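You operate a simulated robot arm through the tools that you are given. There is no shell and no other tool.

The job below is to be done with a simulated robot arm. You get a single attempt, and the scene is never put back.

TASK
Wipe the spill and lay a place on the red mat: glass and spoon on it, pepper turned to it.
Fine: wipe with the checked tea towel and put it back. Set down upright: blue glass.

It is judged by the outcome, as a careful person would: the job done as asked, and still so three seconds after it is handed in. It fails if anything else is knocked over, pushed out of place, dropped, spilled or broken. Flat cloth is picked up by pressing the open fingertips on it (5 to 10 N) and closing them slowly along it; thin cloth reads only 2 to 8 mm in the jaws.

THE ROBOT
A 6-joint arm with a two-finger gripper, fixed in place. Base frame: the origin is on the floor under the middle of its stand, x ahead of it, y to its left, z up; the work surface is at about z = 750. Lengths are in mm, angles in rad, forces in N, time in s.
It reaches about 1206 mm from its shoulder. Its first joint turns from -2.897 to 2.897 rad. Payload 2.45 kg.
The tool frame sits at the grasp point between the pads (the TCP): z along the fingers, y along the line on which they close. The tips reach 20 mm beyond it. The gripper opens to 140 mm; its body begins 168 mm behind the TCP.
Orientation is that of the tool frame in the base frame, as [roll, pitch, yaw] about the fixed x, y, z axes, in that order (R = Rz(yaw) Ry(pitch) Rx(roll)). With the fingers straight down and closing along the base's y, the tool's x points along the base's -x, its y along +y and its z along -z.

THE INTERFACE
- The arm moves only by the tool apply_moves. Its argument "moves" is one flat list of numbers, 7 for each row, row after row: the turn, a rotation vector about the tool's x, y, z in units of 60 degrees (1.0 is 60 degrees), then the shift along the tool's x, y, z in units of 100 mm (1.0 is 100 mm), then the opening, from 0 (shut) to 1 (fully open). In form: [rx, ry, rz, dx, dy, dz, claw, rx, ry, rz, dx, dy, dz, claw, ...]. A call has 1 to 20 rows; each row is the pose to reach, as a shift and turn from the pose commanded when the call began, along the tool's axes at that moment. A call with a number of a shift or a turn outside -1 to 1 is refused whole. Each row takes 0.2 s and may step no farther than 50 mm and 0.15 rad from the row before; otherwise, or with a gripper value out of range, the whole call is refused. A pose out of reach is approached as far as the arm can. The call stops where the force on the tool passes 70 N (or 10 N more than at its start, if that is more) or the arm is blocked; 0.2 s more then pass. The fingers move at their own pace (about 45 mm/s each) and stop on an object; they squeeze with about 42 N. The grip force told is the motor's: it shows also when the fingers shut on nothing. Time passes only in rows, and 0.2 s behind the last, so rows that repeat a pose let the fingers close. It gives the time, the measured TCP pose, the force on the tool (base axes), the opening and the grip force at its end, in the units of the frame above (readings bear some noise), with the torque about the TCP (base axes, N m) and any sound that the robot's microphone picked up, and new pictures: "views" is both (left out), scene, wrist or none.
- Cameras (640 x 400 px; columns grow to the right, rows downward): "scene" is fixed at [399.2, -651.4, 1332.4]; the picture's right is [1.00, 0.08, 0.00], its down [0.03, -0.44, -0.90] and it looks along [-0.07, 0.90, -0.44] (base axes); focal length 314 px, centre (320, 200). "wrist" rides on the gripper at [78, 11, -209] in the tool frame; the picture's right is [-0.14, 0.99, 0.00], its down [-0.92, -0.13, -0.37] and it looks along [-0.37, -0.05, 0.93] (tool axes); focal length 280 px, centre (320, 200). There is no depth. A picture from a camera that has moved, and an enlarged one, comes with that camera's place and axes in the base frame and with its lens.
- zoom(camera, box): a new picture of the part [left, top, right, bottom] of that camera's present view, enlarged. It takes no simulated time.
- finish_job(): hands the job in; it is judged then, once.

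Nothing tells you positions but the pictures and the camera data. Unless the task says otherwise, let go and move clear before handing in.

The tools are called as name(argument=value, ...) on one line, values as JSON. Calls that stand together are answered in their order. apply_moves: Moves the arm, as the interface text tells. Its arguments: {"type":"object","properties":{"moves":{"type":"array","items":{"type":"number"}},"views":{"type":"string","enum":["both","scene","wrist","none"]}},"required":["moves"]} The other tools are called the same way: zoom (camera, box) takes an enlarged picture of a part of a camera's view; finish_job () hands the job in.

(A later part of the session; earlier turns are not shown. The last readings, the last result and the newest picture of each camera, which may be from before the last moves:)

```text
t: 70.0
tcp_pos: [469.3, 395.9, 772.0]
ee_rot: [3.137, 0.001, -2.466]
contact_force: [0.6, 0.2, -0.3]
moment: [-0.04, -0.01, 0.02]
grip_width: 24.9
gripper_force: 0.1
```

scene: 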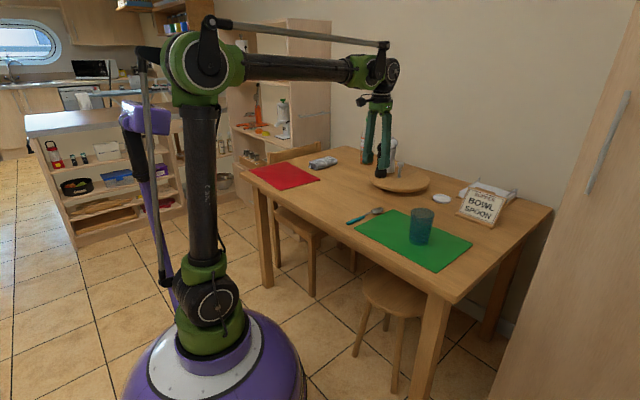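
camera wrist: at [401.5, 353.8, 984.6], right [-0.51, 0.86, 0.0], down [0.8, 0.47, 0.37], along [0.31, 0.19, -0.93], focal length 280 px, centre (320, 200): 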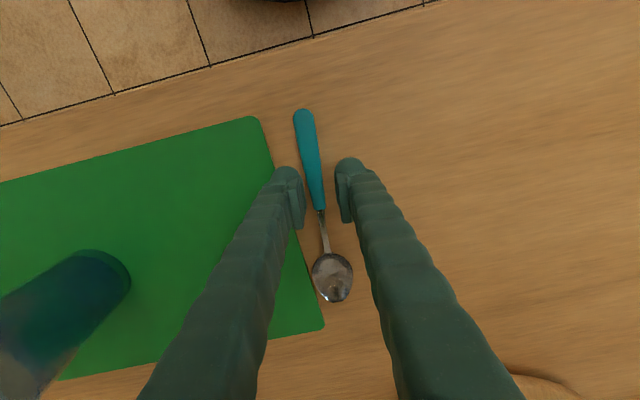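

apply_moves(moves=[0, 0, 0, 0, 0, 0, 0.15, 0, 0, 0, 0, 0, 0, 0.12, 0, 0, 0, 0, 0, 0, 0.09, 0, 0, 0, 0, 0, 0, 0.06, 0, 0, 0, 0, 0, 0, 0.03, 0, 0, 0, 0, 0, 0, 0.0, 0, 0, 0, 0, 0, 0, 0.0], views="wrist")

zoom(camera="wrist", box=[250, 100, 390, 240])

zoom(camera="scene", box=[335, 170, 405, 235])

```text
t: 71.6
tcp_pos: [469.7, 395.4, 772.8]
ee_rot: [3.137, 0.001, -2.467]
contact_force: [-0.4, -0.4, -0.3]
moment: [-0.01, 0.02, -0.03]
grip_width: 9.1
gripper_force: 36.8
camera wrist: at [401.9, 354.2, 980.7], right [-0.51, 0.86, 0.0], down [0.8, 0.47, 0.37], along [0.31, 0.19, -0.93], focal length 280 px, centre (320, 200)
```

wrist: 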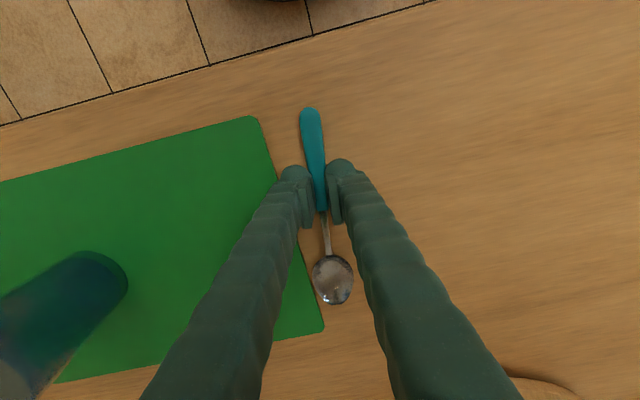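

```text
2.86 times, centred on (320, 170) of wrist
camera zoom: at [401.9, 354.2, 980.7], right [-0.51, 0.86, 0.0], down [0.8, 0.47, 0.37], along [0.31, 0.19, -0.93], focal length 801 px, centre (320, 286)
```

zoom: 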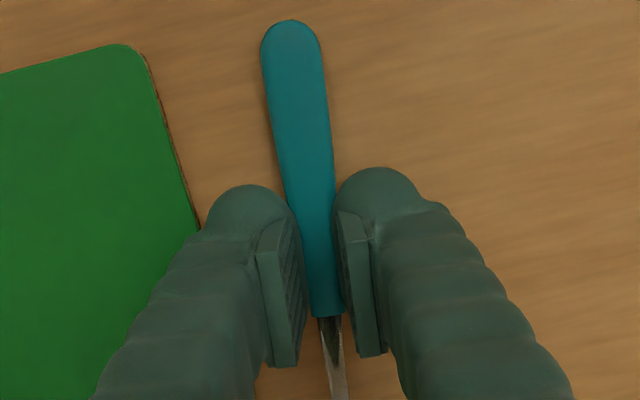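

```text
6.15 times, centred on (370, 202) of scene
camera zoom: at [399.2, -651.4, 1332.4], right [1.0, 0.08, 0.0], down [0.03, -0.44, -0.9], along [-0.07, 0.9, -0.44], focal length 1934 px, centre (12, 185)
```

zoom: 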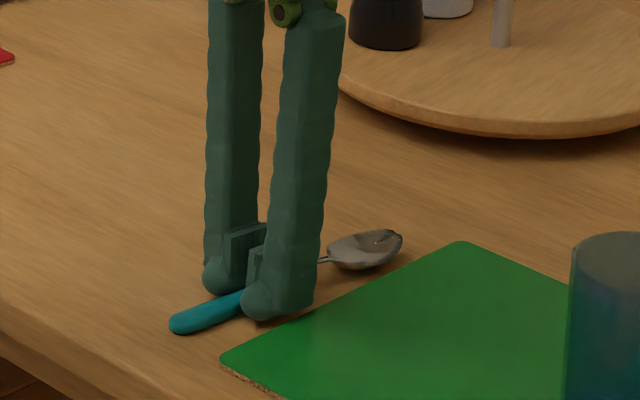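

The handle is gripped at 9 mm. I'll lift slowly and check that the spoon comes up.

apply_moves(moves=[0, 0, 0, 0, 0, 0, 0.0, 0, 0, 0, 0, 0, -0.03, 0.0, 0, 0, 0, 0, 0, -0.08, 0.0, 0, 0, 0, 0, 0, -0.15, 0.0, 0, 0, 0, 0, 0, -0.25, 0.0], views="wrist")

zoom(camera="scene", box=[335, 160, 405, 225])

```text
t: 72.8
tcp_pos: [469.9, 395.0, 798.6]
ee_rot: [3.136, 0.001, -2.467]
contact_force: [-0.1, 0.6, -0.2]
moment: [-0.01, 0.03, 0.02]
grip_width: 9.2
gripper_force: 36.6
camera wrist: at [402.1, 354.3, 1006.7], right [-0.51, 0.86, 0.0], down [0.8, 0.47, 0.37], along [0.31, 0.19, -0.93], focal length 280 px, centre (320, 200)
```

wrist: 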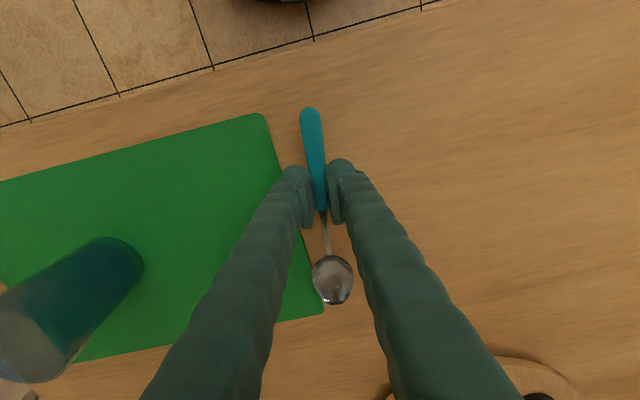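

```text
6.15 times, centred on (370, 192) of scene
camera zoom: at [399.2, -651.4, 1332.4], right [1.0, 0.08, 0.0], down [0.03, -0.44, -0.9], along [-0.07, 0.9, -0.44], focal length 1934 px, centre (12, 246)
```

zoom: 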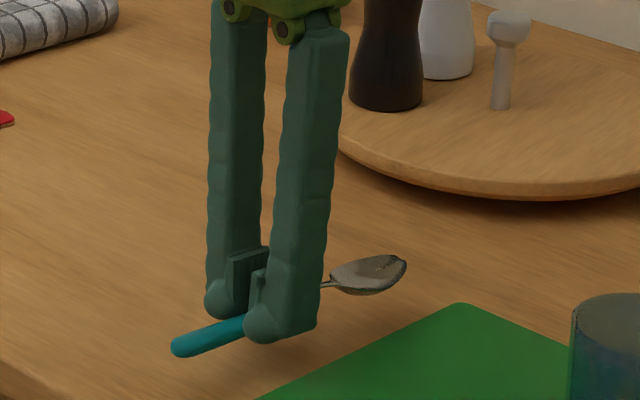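

The spoon is held level. I'll lift it to a safe height and carry it across to the right side of the red mat.

apply_moves(moves=[0, 0, 0, 0, 0, -0.25, 0.0, 0, 0, 0, 0.02, 0.2, -0.5, 0.0, 0, 0, -0.02, 0.05, 0.45, -0.6, 0.0, 0, 0, -0.037, 0.08, 0.72, -0.6, 0.0, 0, 0, -0.037, 0.1, 1.0, -0.6, 0.0], views="none")

apply_moves(moves=[0, 0, 0, 0.02, 0.25, 0, 0.0, 0, 0, 0, 0.05, 0.5, 0, 0.0, 0, 0, 0, 0.08, 0.75, 0, 0.0, 0, 0, 0, 0.1, 1.0, 0, 0.0], views="none")

apply_moves(moves=[0, 0, 0, 0.02, 0.25, 0, 0.0, 0, 0, 0, 0.05, 0.5, 0, 0.0, 0, 0, 0, 0.08, 0.75, 0, 0.0, 0, 0, 0, 0.1, 1.0, 0, 0.0], views="both")

```text
t: 74.0
tcp_pos: [400.3, 470.0, 858.5]
ee_rot: [3.137, 0.001, -2.427]
contact_force: [-0.2, -0.1, -0.6]
moment: [0.0, -0.02, 0.0]
grip_width: 9.3
gripper_force: 36.5
```

```text
t: 75.0
tcp_pos: [326.8, 537.4, 858.6]
ee_rot: [3.136, 0.0, -2.428]
contact_force: [-0.2, 0.4, -0.1]
moment: [-0.01, 0.0, 0.0]
grip_width: 9.2
gripper_force: 36.6
```

```text
t: 76.0
tcp_pos: [251.1, 605.3, 860.6]
ee_rot: [3.136, -0.001, -2.427]
contact_force: [-0.2, 0.2, -0.1]
moment: [-0.01, 0.01, -0.03]
grip_width: 9.1
gripper_force: 36.9
camera wrist: at [185.8, 561.6, 1068.5], right [-0.54, 0.84, 0.0], down [0.78, 0.5, 0.37], along [0.31, 0.2, -0.93], focal length 280 px, centre (320, 200)
```

scene: 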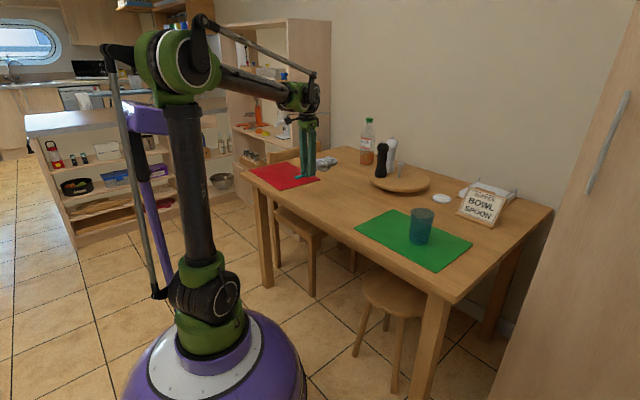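
wrist: 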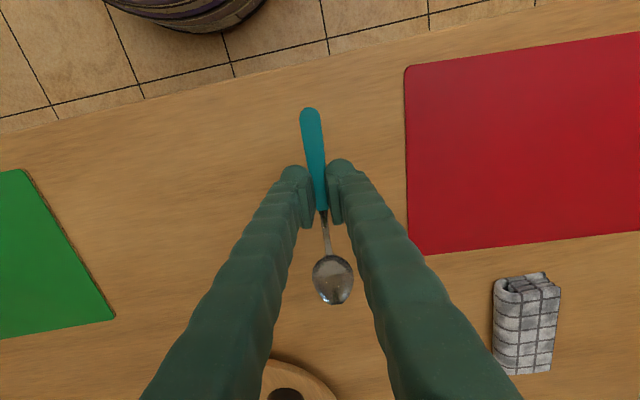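

The mat's right edge runs at about 41°, matching the spoon's direction. I'll carry on to the drop position at about (145, 727).

apply_moves(moves=[0, 0, 0, 0, 0.25, 0, 0.0, 0, 0, 0, 0, 0.5, 0, 0.0, 0, 0, 0, 0, 0.75, 0, 0.0, 0, 0, 0, 0, 0.85, 0, 0.0], views="none")

apply_moves(moves=[0, 0, -0.03, 0.005, 0.25, 0, 0.0, 0, 0, -0.03, 0.01, 0.5, 0, 0.0, 0, 0, -0.03, 0.01, 0.764, 0.1, 0.0, 0, 0, -0.03, 0.01, 0.764, 0.35, 0.0, 0, 0, -0.03, 0.01, 0.764, 0.6, 0.0, 0, 0, -0.03, 0.01, 0.764, 0.6, 0.0], views="both")

zoom(camera="scene", box=[235, 120, 345, 200])

```text
t: 77.0
tcp_pos: [197.9, 670.8, 857.9]
ee_rot: [3.138, 0.0, -2.428]
contact_force: [-1.4, -0.1, -0.6]
moment: [0.0, -0.03, -0.01]
grip_width: 9.0
gripper_force: 36.2
```

```text
t: 78.4
tcp_pos: [147.9, 726.5, 799.1]
ee_rot: [3.136, 0.0, -2.397]
contact_force: [0.3, -0.4, 0.1]
moment: [-0.02, -0.04, 0.04]
grip_width: 8.8
gripper_force: 36.4
camera wrist: at [82.6, 679.8, 1007.6], right [-0.57, 0.82, 0.0], down [0.76, 0.53, 0.37], along [0.3, 0.21, -0.93], focal length 280 px, centre (320, 200)
```

scene: 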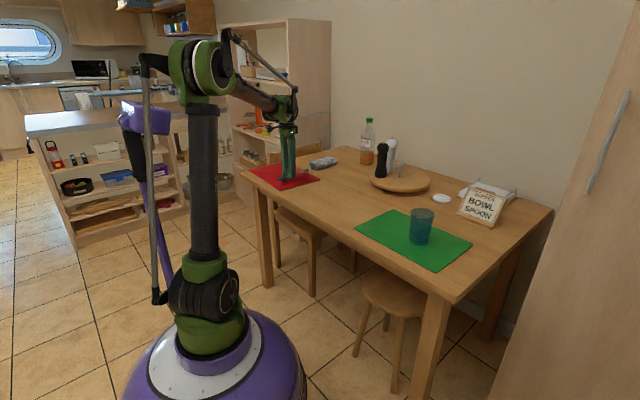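
wrist: 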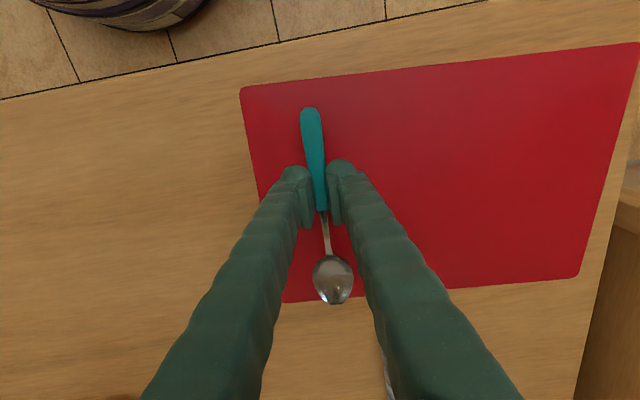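

```text
5.00 times, centred on (290, 160) of scene
camera zoom: at [399.2, -651.4, 1332.4], right [1.0, 0.08, 0.0], down [0.03, -0.44, -0.9], along [-0.07, 0.9, -0.44], focal length 1572 px, centre (470, 400)
```

zoom: 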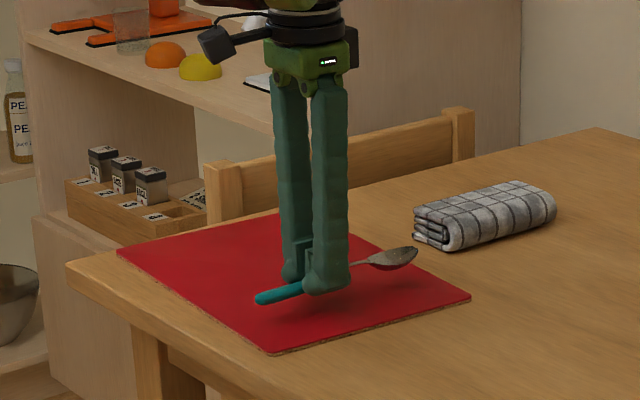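

The spoon is over the mat with margins all around. I'll lower it gently until contact.

apply_moves(moves=[0, 0, 0, 0, 0, 0.1, 0.0, 0, 0, 0, 0, 0, 0.17, 0.0, 0, 0, 0, 0, 0, 0.2, 0.0, 0, 0, 0, 0, 0, 0.21, 0.0], views="none")

apply_moves(moves=[0, 0, 0, 0, 0, 0.005, 0.0, 0, 0, 0, 0, 0, 0.01, 0.0], views="none")

zoom(camera="scene", box=[260, 145, 330, 195])

```text
t: 79.4
tcp_pos: [146.1, 727.7, 778.7]
ee_rot: [3.135, 0.001, -2.394]
contact_force: [1.0, 0.7, 0.0]
moment: [0.02, -0.03, -0.02]
grip_width: 8.8
gripper_force: 36.9
```

```text
t: 80.0
tcp_pos: [146.9, 726.6, 778.1]
ee_rot: [3.137, 0.001, -2.396]
contact_force: [0.0, 0.5, -0.1]
moment: [-0.04, -0.01, 0.01]
grip_width: 9.0
gripper_force: 36.3
```

```text
8.00 times, centred on (295, 170) of scene
camera zoom: at [399.2, -651.4, 1332.4], right [1.0, 0.08, 0.0], down [0.03, -0.44, -0.9], along [-0.07, 0.9, -0.44], focal length 2514 px, centre (520, 440)
```

zoom: 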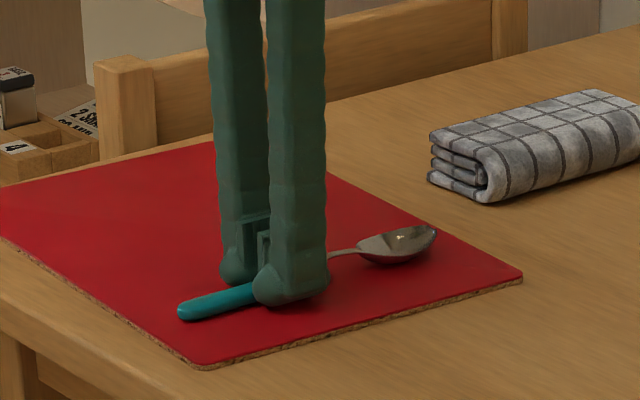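

apply_moves(moves=[0, 0, 0, 0, 0, 0.007, 0.0, 0, 0, 0, 0, 0, 0.014, 0.0, 0, 0, 0, 0, 0, 0.014, 0.0], views="none")

```text
t: 80.8
tcp_pos: [145.7, 727.3, 775.3]
ee_rot: [3.137, 0.002, -2.396]
contact_force: [2.2, 5.7, 18.4]
moment: [0.06, 0.01, 0.03]
grip_width: 9.0
gripper_force: 36.5
```

Contact with the mat. I'll ease off slightly and open.

apply_moves(moves=[0, 0, 0, 0, 0, -0.006, 0.0, 0, 0, 0, 0, 0, -0.006, 0.08, 0, 0, 0, 0, 0, -0.006, 0.12, 0, 0, 0, 0, 0, -0.006, 0.18, 0, 0, 0, 0, 0, -0.006, 0.25, 0, 0, 0, 0, 0, -0.006, 0.25], views="wrist")

zoom(camera="scene", box=[260, 145, 330, 195])

```text
t: 82.2
tcp_pos: [146.0, 727.2, 776.8]
ee_rot: [3.136, 0.0, -2.396]
contact_force: [0.3, 1.0, -0.6]
moment: [0.0, 0.0, -0.01]
grip_width: 35.2
gripper_force: 0.0
camera wrist: at [81.8, 680.9, 985.5], right [-0.57, 0.82, 0.0], down [0.76, 0.53, 0.37], along [0.3, 0.21, -0.93], focal length 280 px, centre (320, 200)
```

wrist: 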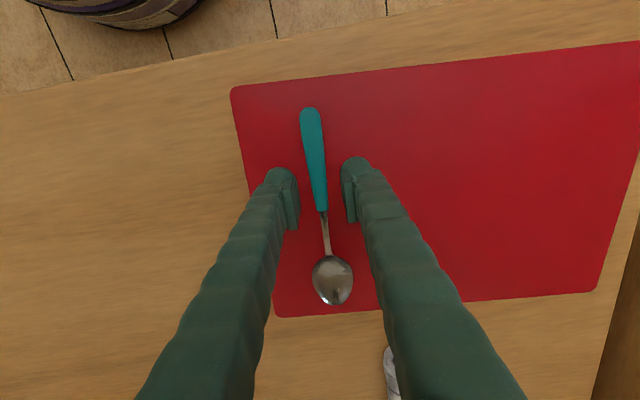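

```text
8.00 times, centred on (295, 170) of scene
camera zoom: at [399.2, -651.4, 1332.4], right [1.0, 0.08, 0.0], down [0.03, -0.44, -0.9], along [-0.07, 0.9, -0.44], focal length 2514 px, centre (520, 440)
```

zoom: 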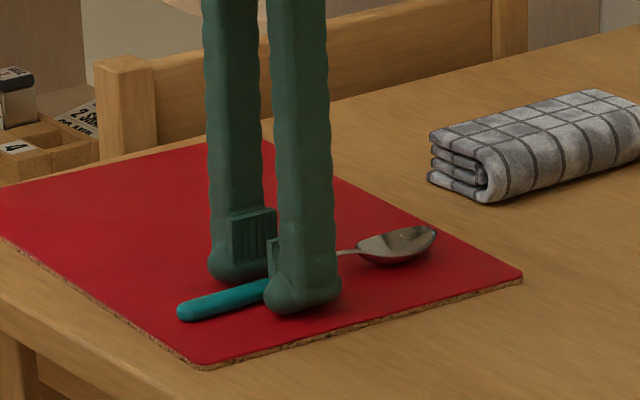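

The spoon rests fully on the mat. I'll rise and travel to the glass on the green mat.

apply_moves(moves=[0, 0, 0, 0, 0, -0.1, 0.25, 0, 0, 0, 0, 0, -0.4, 0.25, 0, 0, 0, 0, 0, -0.8, 0.25, 0, 0, 0, 0, 0, -1.0, 0.25], views="wrist")

apply_moves(moves=[0, 0, 0, 0, -0.2, -0.35, 0.4, 0, 0, 0, -0.05, -0.6, -0.6, 0.4, 0, 0, 0, -0.1, -1.0, -0.7, 0.4], views="none")

apply_moves(moves=[0, 0, 0, -0.03, -0.45, 0, 0.5, 0, 0, 0, -0.06, -0.9, 0, 0.5, 0, 0, 0, -0.1, -1.0, 0, 0.5], views="none")

apply_moves(moves=[0, 0, 0, -0.03, -0.45, 0, 0.6, 0, 0, 0, -0.06, -0.9, 0, 0.6, 0, 0, 0, -0.1, -1.0, 0, 0.6], views="none")

apply_moves(moves=[0, 0, 0, -0.03, -0.45, 0, 0.7, 0, 0, 0, -0.06, -0.9, 0, 0.7, 0, 0, 0, -0.1, -1.0, 0, 0.7], views="both")

```text
t: 83.2
tcp_pos: [145.4, 727.0, 876.4]
ee_rot: [3.136, 0.001, -2.396]
contact_force: [-1.2, -0.6, 0.4]
moment: [0.0, -0.03, 0.0]
grip_width: 35.2
gripper_force: 0.0
camera wrist: at [80.7, 680.6, 1084.8], right [-0.57, 0.82, 0.0], down [0.76, 0.53, 0.37], along [0.3, 0.21, -0.93], focal length 280 px, centre (320, 200)
```

wrist: 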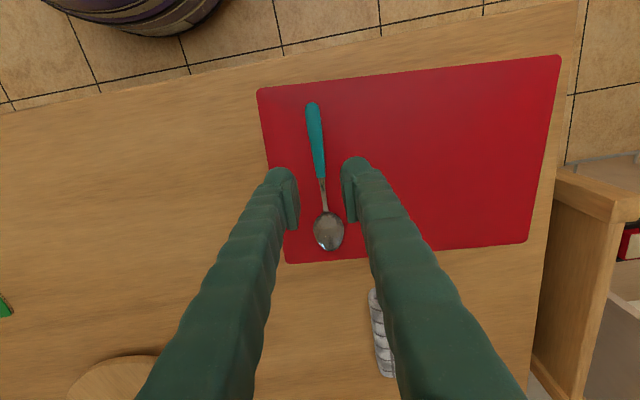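

```text
t: 84.0
tcp_pos: [221.2, 662.0, 948.7]
ee_rot: [3.136, 0.0, -2.395]
contact_force: [0.1, -0.4, 0.5]
moment: [-0.02, -0.03, -0.03]
grip_width: 56.0
gripper_force: 0.0
```

```text
t: 84.8
tcp_pos: [297.4, 593.9, 947.6]
ee_rot: [3.135, -0.002, -2.396]
contact_force: [0.3, -1.1, 0.1]
moment: [-0.01, 0.02, -0.01]
grip_width: 69.9
gripper_force: 0.1
```

```text
t: 85.6
tcp_pos: [373.2, 526.3, 946.2]
ee_rot: [3.137, -0.001, -2.396]
contact_force: [-0.8, 0.7, -0.4]
moment: [0.0, -0.01, -0.01]
grip_width: 83.9
gripper_force: 0.0
```

```text
t: 86.4
tcp_pos: [448.8, 459.6, 947.2]
ee_rot: [3.136, 0.001, -2.395]
contact_force: [0.2, -1.0, 0.7]
moment: [-0.04, -0.04, -0.01]
grip_width: 98.4
gripper_force: 0.1
camera wrist: at [383.7, 413.0, 1154.9], right [-0.57, 0.82, 0.0], down [0.76, 0.53, 0.37], along [0.3, 0.21, -0.93], focal length 280 px, centre (320, 200)
```

scene: 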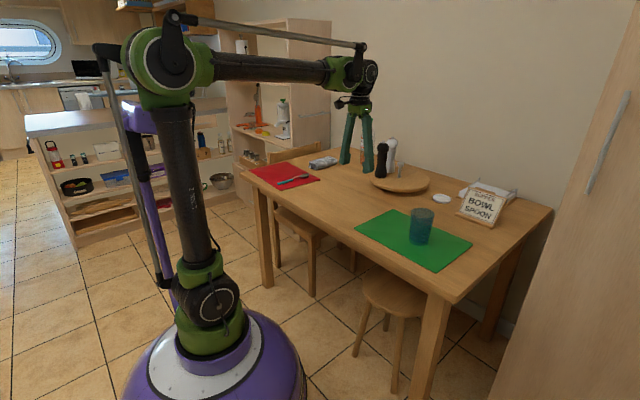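
wrist: 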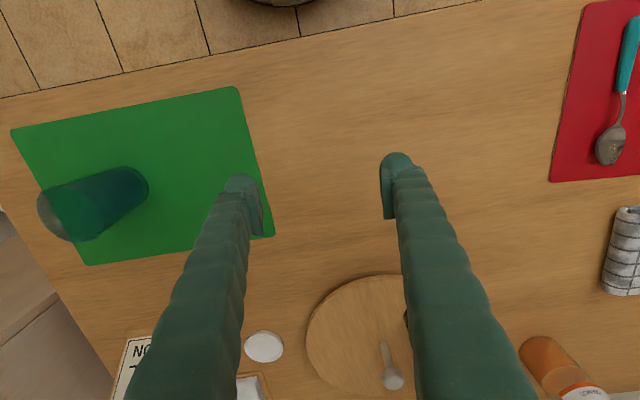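

apply_moves(moves=[0, 0, 0, 0, -0.45, 0, 0.8, 0, 0, 0, 0, -0.9, 0, 0.9, 0, 0, 0, 0, -1.0, 0, 0.9], views="none")

apply_moves(moves=[0, 0, 0, 0, -0.45, 0, 0.9, 0, 0, 0, 0, -0.9, 0, 0.9, 0, 0, 0, 0, -1.0, 0, 0.9, 0, 0, 0, 0, -1.0, 0, 0.9], views="wrist")

zoom(camera="wrist", box=[60, 40, 360, 240])

zoom(camera="scene", box=[370, 180, 480, 280])

```text
t: 87.2
tcp_pos: [517.0, 387.5, 943.6]
ee_rot: [3.136, 0.001, -2.395]
contact_force: [-0.3, -0.6, 0.2]
moment: [-0.01, 0.02, -0.03]
grip_width: 125.9
gripper_force: 0.1
```

```text
t: 88.2
tcp_pos: [583.0, 313.6, 944.6]
ee_rot: [3.138, 0.001, -2.394]
contact_force: [-0.4, 0.5, -0.4]
moment: [0.02, -0.01, 0.01]
grip_width: 126.1
gripper_force: 0.0
camera wrist: at [518.4, 266.7, 1153.2], right [-0.57, 0.82, 0.0], down [0.76, 0.53, 0.37], along [0.3, 0.21, -0.93], focal length 280 px, centre (320, 200)
```

wrist: 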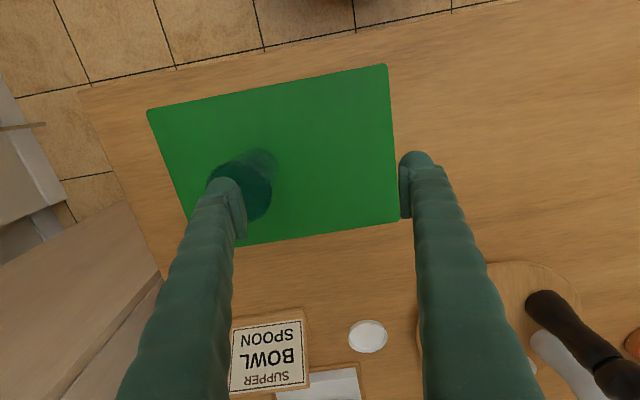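

```text
2.00 times, centred on (210, 140) of wrist
camera zoom: at [518.4, 266.7, 1153.2], right [-0.57, 0.82, 0.0], down [0.76, 0.53, 0.37], along [0.3, 0.21, -0.93], focal length 561 px, centre (540, 320)
```

zoom: 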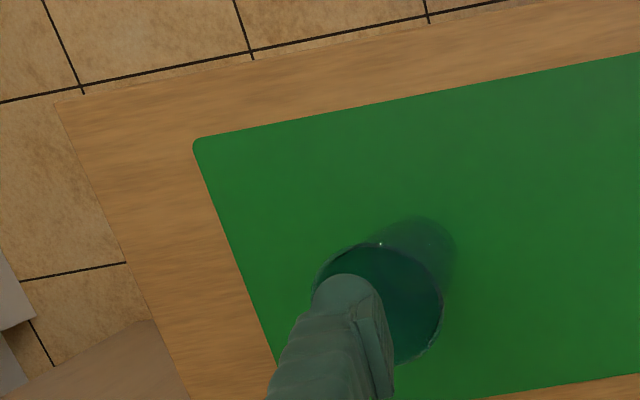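

```text
4.00 times, centred on (425, 230) of scene
camera zoom: at [399.2, -651.4, 1332.4], right [1.0, 0.08, 0.0], down [0.03, -0.44, -0.9], along [-0.07, 0.9, -0.44], focal length 1257 px, centre (-100, 80)
```

zoom: 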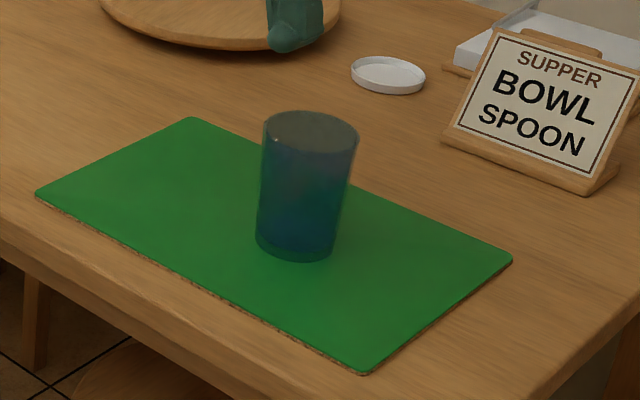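

The glass is about 76 mm wide at the rim, 100 mm tall, centred near (660, 258). I'll move directly above it and check centring.

apply_moves(moves=[0, 0, 0, -0.08, -0.4, 0, 0.9, 0, 0, 0, -0.15, -0.75, 0, 0.9, 0, 0, 0, -0.19, -0.94, 0, 0.9, 0, 0, 0, -0.19, -0.94, 0, 0.9], views="wrist")

zoom(camera="wrist", box=[220, 60, 430, 240])

```text
t: 89.2
tcp_pos: [660.1, 256.3, 944.5]
ee_rot: [3.136, 0.0, -2.395]
contact_force: [0.3, 0.7, -0.5]
moment: [-0.01, 0.0, 0.01]
grip_width: 125.9
gripper_force: 0.0
camera wrist: at [595.6, 209.4, 1152.7], right [-0.57, 0.82, 0.0], down [0.76, 0.53, 0.37], along [0.3, 0.21, -0.93], focal length 280 px, centre (320, 200)
```

wrist: 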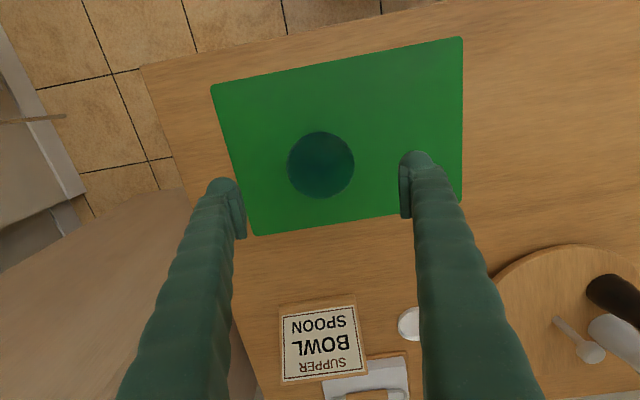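

```text
2.22 times, centred on (325, 150) of wrist
camera zoom: at [595.6, 209.4, 1152.7], right [-0.57, 0.82, 0.0], down [0.76, 0.53, 0.37], along [0.3, 0.21, -0.93], focal length 623 px, centre (309, 311)
```

zoom: 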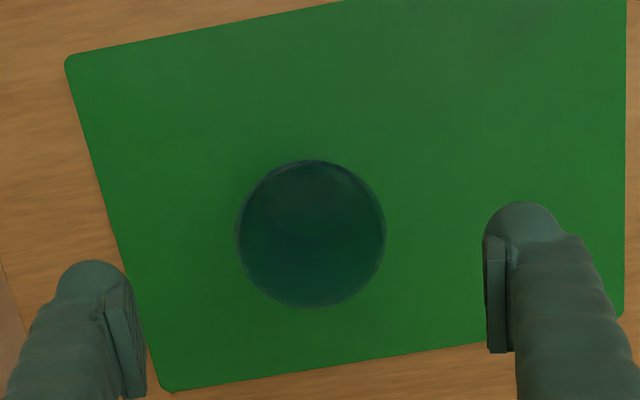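

Centred to within about 2 mm. I'll descend around the glass.

apply_moves(moves=[0, 0, 0, -0.01, 0.015, 0.3, 0.9, 0, 0, 0, -0.01, 0.015, 0.6, 0.9, 0, 0, 0, -0.01, 0.015, 0.85, 0.9, 0, 0, 0, -0.01, 0.015, 1.0, 0.9], views="none")

apply_moves(moves=[0, 0, 0, 0, 0, 0.2, 0.9, 0, 0, 0, 0, 0, 0.36, 0.9, 0, 0, 0, 0, 0, 0.36, 0.9], views="wrist")

zoom(camera="scene", box=[370, 160, 480, 280])

```text
t: 90.2
tcp_pos: [660.8, 257.4, 842.5]
ee_rot: [3.137, 0.0, -2.396]
contact_force: [-0.6, 0.6, 0.0]
moment: [-0.04, 0.02, 0.03]
grip_width: 125.8
gripper_force: 0.1
```

```text
t: 91.0
tcp_pos: [660.6, 258.2, 805.9]
ee_rot: [3.137, 0.0, -2.397]
contact_force: [-0.4, -0.6, 0.7]
moment: [0.01, 0.02, 0.01]
grip_width: 125.9
gripper_force: 0.0
camera wrist: at [596.7, 212.0, 1014.9], right [-0.57, 0.82, 0.0], down [0.76, 0.53, 0.37], along [0.3, 0.21, -0.93], focal length 280 px, centre (320, 200)
```

wrist: 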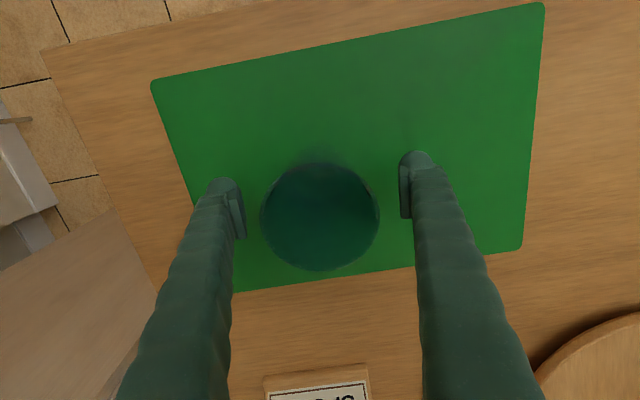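

```text
3.33 times, centred on (425, 220) of scene
camera zoom: at [399.2, -651.4, 1332.4], right [1.0, 0.08, 0.0], down [0.03, -0.44, -0.9], along [-0.07, 0.9, -0.44], focal length 1048 px, centre (-30, 133)
```

zoom: 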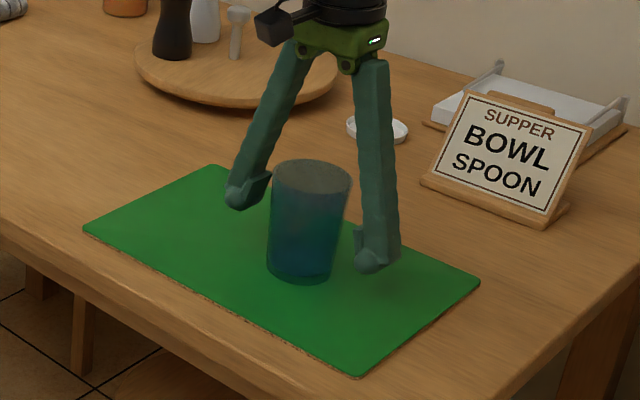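

The fingers are on both sides of the glass at mid-height. I'll close slowly.

apply_moves(moves=[0, 0, 0, 0, 0, 0, 0.8, 0, 0, 0, 0, 0, 0, 0.72, 0, 0, 0, 0, 0, 0, 0.66, 0, 0, 0, 0, 0, 0, 0.62, 0, 0, 0, 0, 0, 0, 0.59, 0, 0, 0, 0, 0, 0, 0.56, 0, 0, 0, 0, 0, 0, 0.54, 0, 0, 0, 0, 0, 0, 0.52, 0, 0, 0, 0, 0, 0, 0.5, 0, 0, 0, 0, 0, 0, 0.47, 0, 0, 0, 0, 0, 0, 0.43, 0, 0, 0, 0, 0, 0, 0.35, 0, 0, 0, 0, 0, 0, 0.2, 0, 0, 0, 0, 0, 0, 0.1], views="wrist")

zoom(camera="scene", box=[370, 160, 480, 280])

```text
t: 94.0
tcp_pos: [661.2, 257.7, 805.7]
ee_rot: [3.136, 0.0, -2.396]
contact_force: [1.2, 0.1, 4.0]
moment: [0.0, 0.01, 0.02]
grip_width: 74.9
gripper_force: 41.8
camera wrist: at [596.7, 212.0, 1015.0], right [-0.57, 0.82, 0.0], down [0.76, 0.53, 0.37], along [0.3, 0.21, -0.93], focal length 280 px, centre (320, 200)
```

wrist: 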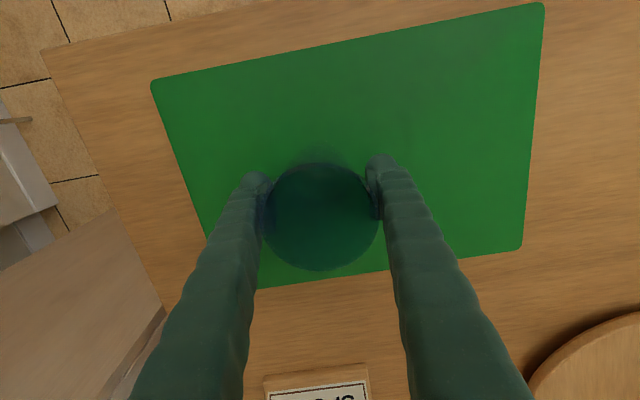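

```text
3.33 times, centred on (425, 220) of scene
camera zoom: at [399.2, -651.4, 1332.4], right [1.0, 0.08, 0.0], down [0.03, -0.44, -0.9], along [-0.07, 0.9, -0.44], focal length 1048 px, centre (-30, 133)
```

zoom: 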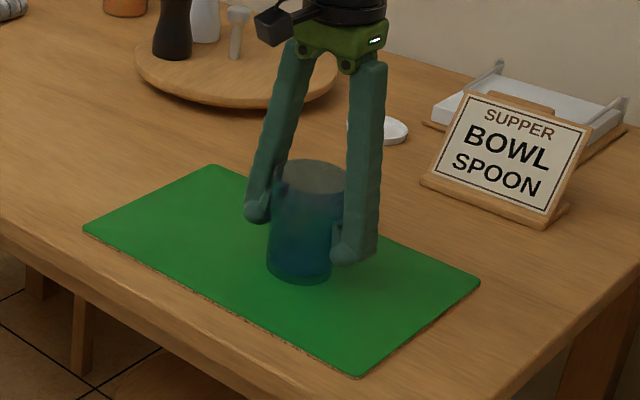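

Gripped at 75 mm. I'll lift slowly and check.

apply_moves(moves=[0, 0, 0, 0, 0, -0.02, 0.1, 0, 0, 0, 0, 0, -0.06, 0.1, 0, 0, 0, 0, 0, -0.12, 0.1, 0, 0, 0, 0, 0, -0.2, 0.1, 0, 0, 0, 0, 0, -0.28, 0.1, 0, 0, 0, 0, 0, -0.35, 0.1], views="wrist")

zoom(camera="scene", box=[370, 150, 480, 270])

```text
t: 95.4
tcp_pos: [661.9, 259.0, 843.7]
ee_rot: [3.137, 0.0, -2.397]
contact_force: [-0.2, -0.2, -2.4]
moment: [0.06, 0.02, 0.02]
grip_width: 75.1
gripper_force: 41.8
camera wrist: at [596.8, 212.6, 1051.6], right [-0.57, 0.82, 0.0], down [0.76, 0.53, 0.37], along [0.3, 0.21, -0.93], focal length 280 px, centre (320, 200)
```

wrist: 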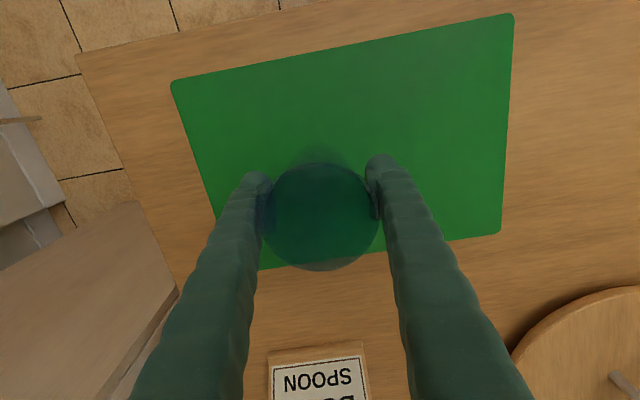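

```text
3.33 times, centred on (425, 210) of scene
camera zoom: at [399.2, -651.4, 1332.4], right [1.0, 0.08, 0.0], down [0.03, -0.44, -0.9], along [-0.07, 0.9, -0.44], focal length 1048 px, centre (-30, 167)
```

zoom: 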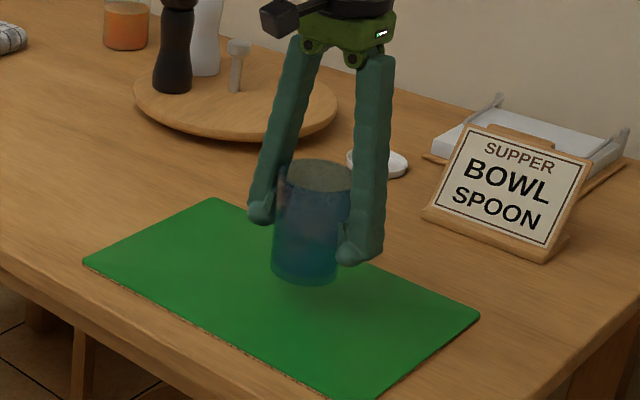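

The glass is held upright. I'll lift it clear and carry it steadily to the red mat.

apply_moves(moves=[0, 0, 0, 0, 0, -0.1, 0.1, 0, 0, 0, 0, 0.05, -0.25, 0.1, 0, 0, 0, 0, 0.15, -0.37, 0.1, 0, 0, 0, -0.01, 0.35, -0.4, 0.1, 0, 0, 0, -0.02, 0.57, -0.4, 0.1, 0, 0, 0, -0.03, 0.8, -0.4, 0.1, 0, 0, 0, -0.03, 1.0, -0.4, 0.1], views="none")

apply_moves(moves=[0, 0, 0, -0.01, 0.23, 0, 0.1, 0, 0, 0, -0.02, 0.48, 0, 0.1, 0, 0, 0, -0.02, 0.74, 0, 0.1, 0, 0, 0, -0.03, 1.0, 0, 0.1], views="none")

apply_moves(moves=[0, 0, 0, -0.01, 0.23, 0, 0.1, 0, 0, 0, -0.02, 0.48, 0, 0.1, 0, 0, 0, -0.02, 0.74, 0, 0.1, 0, 0, 0, -0.03, 1.0, 0, 0.1], views="scene")

```text
t: 97.0
tcp_pos: [594.0, 333.3, 883.4]
ee_rot: [3.135, 0.0, -2.397]
contact_force: [0.2, -0.2, -1.0]
moment: [0.02, 0.03, 0.01]
grip_width: 74.9
gripper_force: 42.3
```

```text
t: 98.0
tcp_pos: [527.2, 408.9, 882.1]
ee_rot: [3.137, 0.0, -2.396]
contact_force: [0.3, 0.1, -1.8]
moment: [0.02, 0.0, 0.0]
grip_width: 75.0
gripper_force: 41.9
```

```text
t: 99.0
tcp_pos: [460.8, 486.7, 886.0]
ee_rot: [3.137, 0.0, -2.396]
contact_force: [0.6, -0.3, -2.2]
moment: [0.01, -0.01, 0.03]
grip_width: 75.2
gripper_force: 42.0
```

scene: 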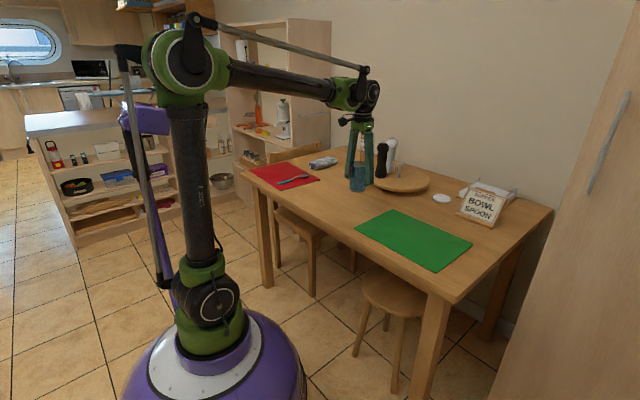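

apply_moves(moves=[0, 0, 0, -0.01, 0.23, 0, 0.1, 0, 0, 0, -0.02, 0.48, 0, 0.1, 0, 0, 0, -0.02, 0.74, 0, 0.1, 0, 0, 0, -0.03, 1.0, 0, 0.1], views="none")

apply_moves(moves=[0, 0, 0, -0.01, 0.23, 0, 0.1, 0, 0, 0, -0.02, 0.48, 0, 0.1, 0, 0, 0, -0.02, 0.74, 0, 0.1, 0, 0, 0, -0.03, 1.0, 0, 0.1], views="none")

apply_moves(moves=[0, 0, 0, -0.01, 0.23, 0, 0.1, 0, 0, 0, -0.02, 0.48, 0, 0.1, 0, 0, 0, -0.02, 0.74, 0, 0.1, 0, 0, 0, -0.03, 1.0, 0, 0.1], views="both")

```text
t: 100.0
tcp_pos: [396.7, 559.3, 885.7]
ee_rot: [3.135, -0.002, -2.397]
contact_force: [0.0, 0.5, -2.4]
moment: [0.02, 0.01, -0.04]
grip_width: 75.3
gripper_force: 41.8
```

```text
t: 101.0
tcp_pos: [332.8, 635.4, 885.8]
ee_rot: [3.136, 0.0, -2.396]
contact_force: [0.6, 0.0, -2.1]
moment: [0.05, 0.01, 0.0]
grip_width: 74.9
gripper_force: 42.0
```

```text
t: 102.0
tcp_pos: [265.6, 713.7, 884.6]
ee_rot: [3.136, 0.001, -2.395]
contact_force: [0.5, 0.2, -1.8]
moment: [0.04, -0.02, 0.01]
grip_width: 74.6
gripper_force: 42.0
camera wrist: at [201.2, 666.3, 1093.2], right [-0.57, 0.82, 0.0], down [0.76, 0.53, 0.37], along [0.3, 0.21, -0.93], focal length 280 px, centre (320, 200)
```

scene: 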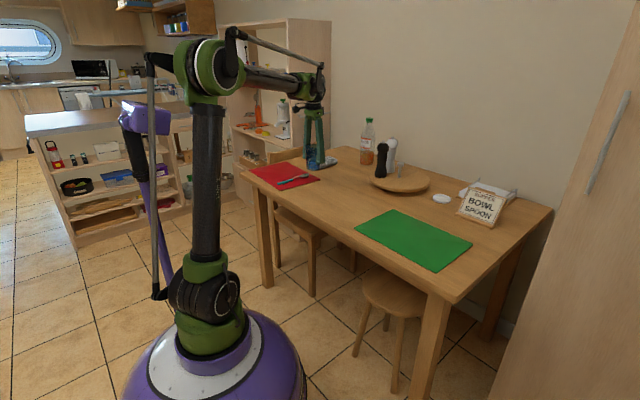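
wrist: 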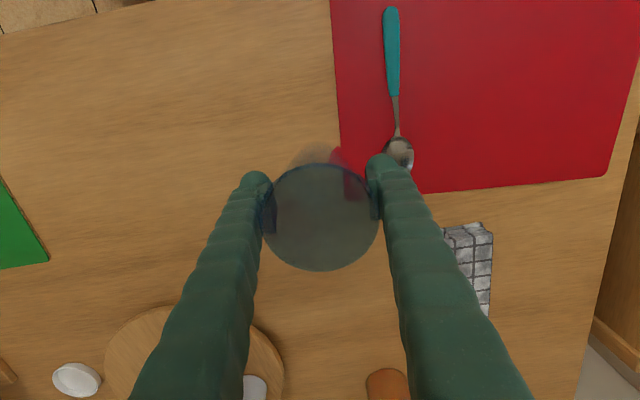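

The glass is approaching the mat. I'll go to a spot about 65 mm in from the back edge and well left of the spoon.

apply_moves(moves=[0, 0, 0, -0.01, 0.23, 0, 0.1, 0, 0, 0, -0.02, 0.46, 0, 0.1, 0, 0, 0, -0.02, 0.7, 0, 0.1, 0, 0, 0, -0.03, 0.95, 0, 0.1], views="none")

apply_moves(moves=[0, 0, 0, 0, 0.23, 0, 0.1, 0, 0, 0, 0, 0.46, 0, 0.1, 0, 0, 0, 0, 0.7, 0, 0.1, 0, 0, 0, 0, 0.87, 0, 0.1, 0, 0, 0, 0, 0.87, 0.15, 0.1, 0, 0, 0, 0, 0.87, 0.3, 0.1, 0, 0, 0, 0, 0.87, 0.35, 0.1], views="both")

zoom(camera="scene", box=[235, 100, 345, 200])

```text
t: 103.0
tcp_pos: [205.8, 782.7, 886.3]
ee_rot: [3.136, -0.001, -2.398]
contact_force: [-0.3, -0.6, -1.8]
moment: [0.03, 0.0, 0.01]
grip_width: 75.3
gripper_force: 42.6
```

```text
t: 104.6
tcp_pos: [145.3, 847.9, 852.7]
ee_rot: [3.136, -0.001, -2.396]
contact_force: [0.6, 0.9, -2.2]
moment: [-0.01, 0.01, 0.04]
grip_width: 74.8
gripper_force: 42.2
camera wrist: at [80.8, 801.7, 1060.7], right [-0.57, 0.82, 0.0], down [0.76, 0.53, 0.37], along [0.3, 0.21, -0.93], focal length 280 px, centre (320, 200)
```

scene: 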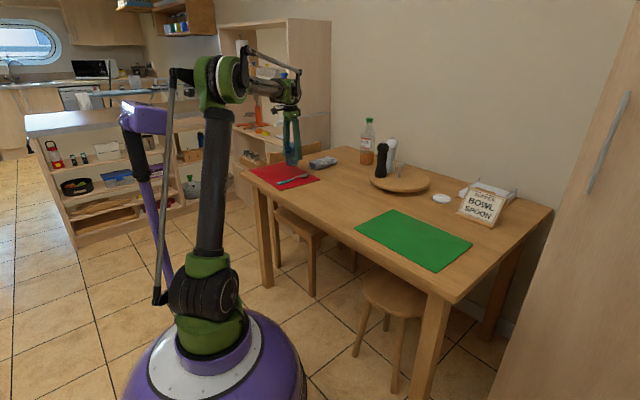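
wrist: 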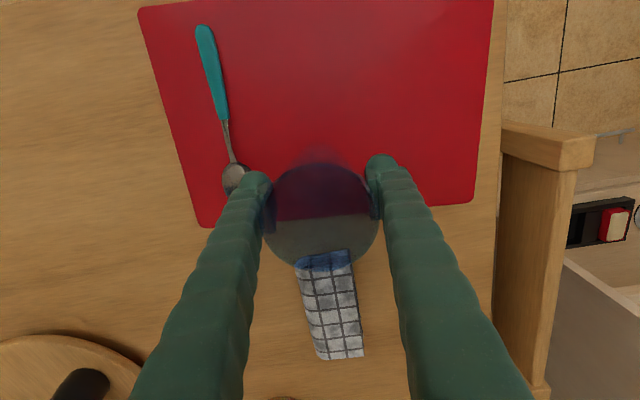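

```text
4.00 times, centred on (290, 150) of scene
camera zoom: at [399.2, -651.4, 1332.4], right [1.0, 0.08, 0.0], down [0.03, -0.44, -0.9], along [-0.07, 0.9, -0.44], focal length 1257 px, centre (440, 400)
```

zoom: 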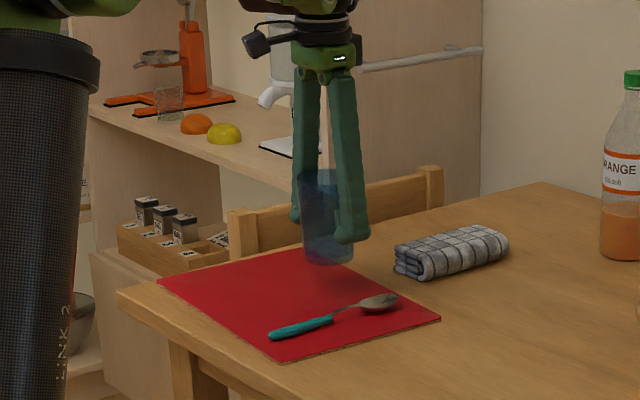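

The glass is above a clear part of the mat, about 66 mm from the back edge. I'll lower it gently.

apply_moves(moves=[0, 0, 0, 0, 0, 0.12, 0.1, 0, 0, 0, 0, 0, 0.25, 0.1, 0, 0, 0, 0, 0, 0.36, 0.1, 0, 0, 0, 0, 0, 0.42, 0.1, 0, 0, 0, 0, 0, 0.43, 0.1], views="none")

apply_moves(moves=[0, 0, 0, 0, 0, 0.005, 0.1, 0, 0, 0, 0, 0, 0.01, 0.1, 0, 0, 0, 0, 0, 0.01, 0.1], views="none")

zoom(camera="scene", box=[260, 135, 330, 195])

```text
t: 105.8
tcp_pos: [144.9, 847.8, 807.9]
ee_rot: [3.137, 0.0, -2.396]
contact_force: [-0.9, -1.0, -1.9]
moment: [0.03, 0.0, -0.02]
grip_width: 75.1
gripper_force: 42.6
```

```text
t: 106.6
tcp_pos: [144.8, 848.1, 807.0]
ee_rot: [3.137, 0.0, -2.396]
contact_force: [-0.1, -1.0, -1.8]
moment: [0.03, -0.01, 0.01]
grip_width: 75.1
gripper_force: 42.2
```

```text
6.67 times, centred on (295, 165) of scene
camera zoom: at [399.2, -651.4, 1332.4], right [1.0, 0.08, 0.0], down [0.03, -0.44, -0.9], along [-0.07, 0.9, -0.44], focal length 2095 px, centre (487, 433)
```

zoom: 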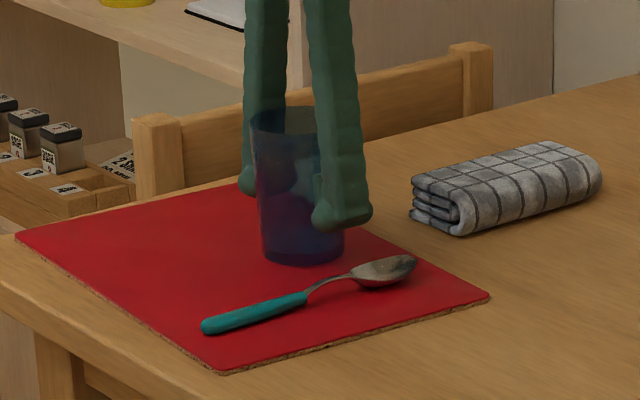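

apply_moves(moves=[0, 0, 0, 0, 0, 0.005, 0.1, 0, 0, 0, 0, 0, 0.01, 0.1, 0, 0, 0, 0, 0, 0.01, 0.1], views="none")

```text
t: 107.4
tcp_pos: [145.0, 847.5, 806.2]
ee_rot: [3.137, 0.0, -2.398]
contact_force: [2.3, 2.5, 3.4]
moment: [0.01, -0.08, 0.04]
grip_width: 75.1
gripper_force: 42.1
```

Light contact, about 5 N. I'll open slowly to release the glass.

apply_moves(moves=[0, 0, 0, 0, 0, 0, 0.5, 0, 0, 0, 0, 0, 0, 0.55, 0, 0, 0, 0, 0, 0, 0.58, 0, 0, 0, 0, 0, 0, 0.62, 0, 0, 0, 0, 0, 0, 0.68, 0, 0, 0, 0, 0, 0, 0.74, 0, 0, 0, 0, 0, 0, 0.78, 0, 0, 0, 0, 0, 0, 0.78], views="wrist")

zoom(camera="scene", box=[260, 135, 330, 195])

```text
t: 109.2
tcp_pos: [144.7, 847.7, 806.0]
ee_rot: [3.136, 0.0, -2.398]
contact_force: [0.7, 0.3, -0.5]
moment: [-0.02, 0.0, 0.02]
grip_width: 109.2
gripper_force: 0.1
camera wrist: at [80.1, 801.6, 1014.7], right [-0.57, 0.82, 0.0], down [0.76, 0.53, 0.37], along [0.3, 0.21, -0.93], focal length 280 px, centre (320, 200)
```

wrist: 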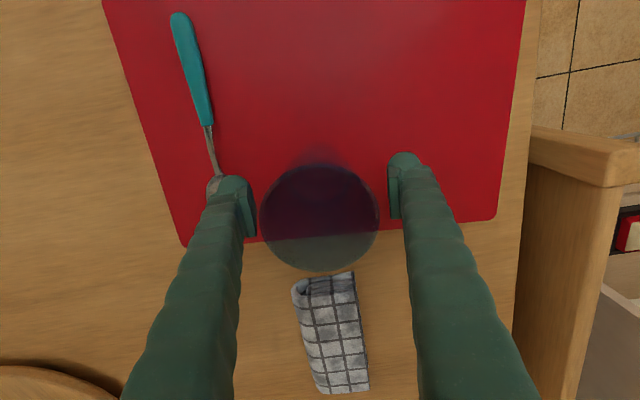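

```text
6.67 times, centred on (295, 165) of scene
camera zoom: at [399.2, -651.4, 1332.4], right [1.0, 0.08, 0.0], down [0.03, -0.44, -0.9], along [-0.07, 0.9, -0.44], focal length 2095 px, centre (487, 433)
```

zoom: 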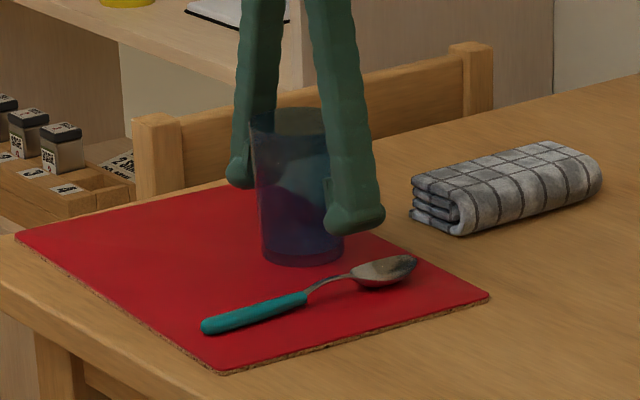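

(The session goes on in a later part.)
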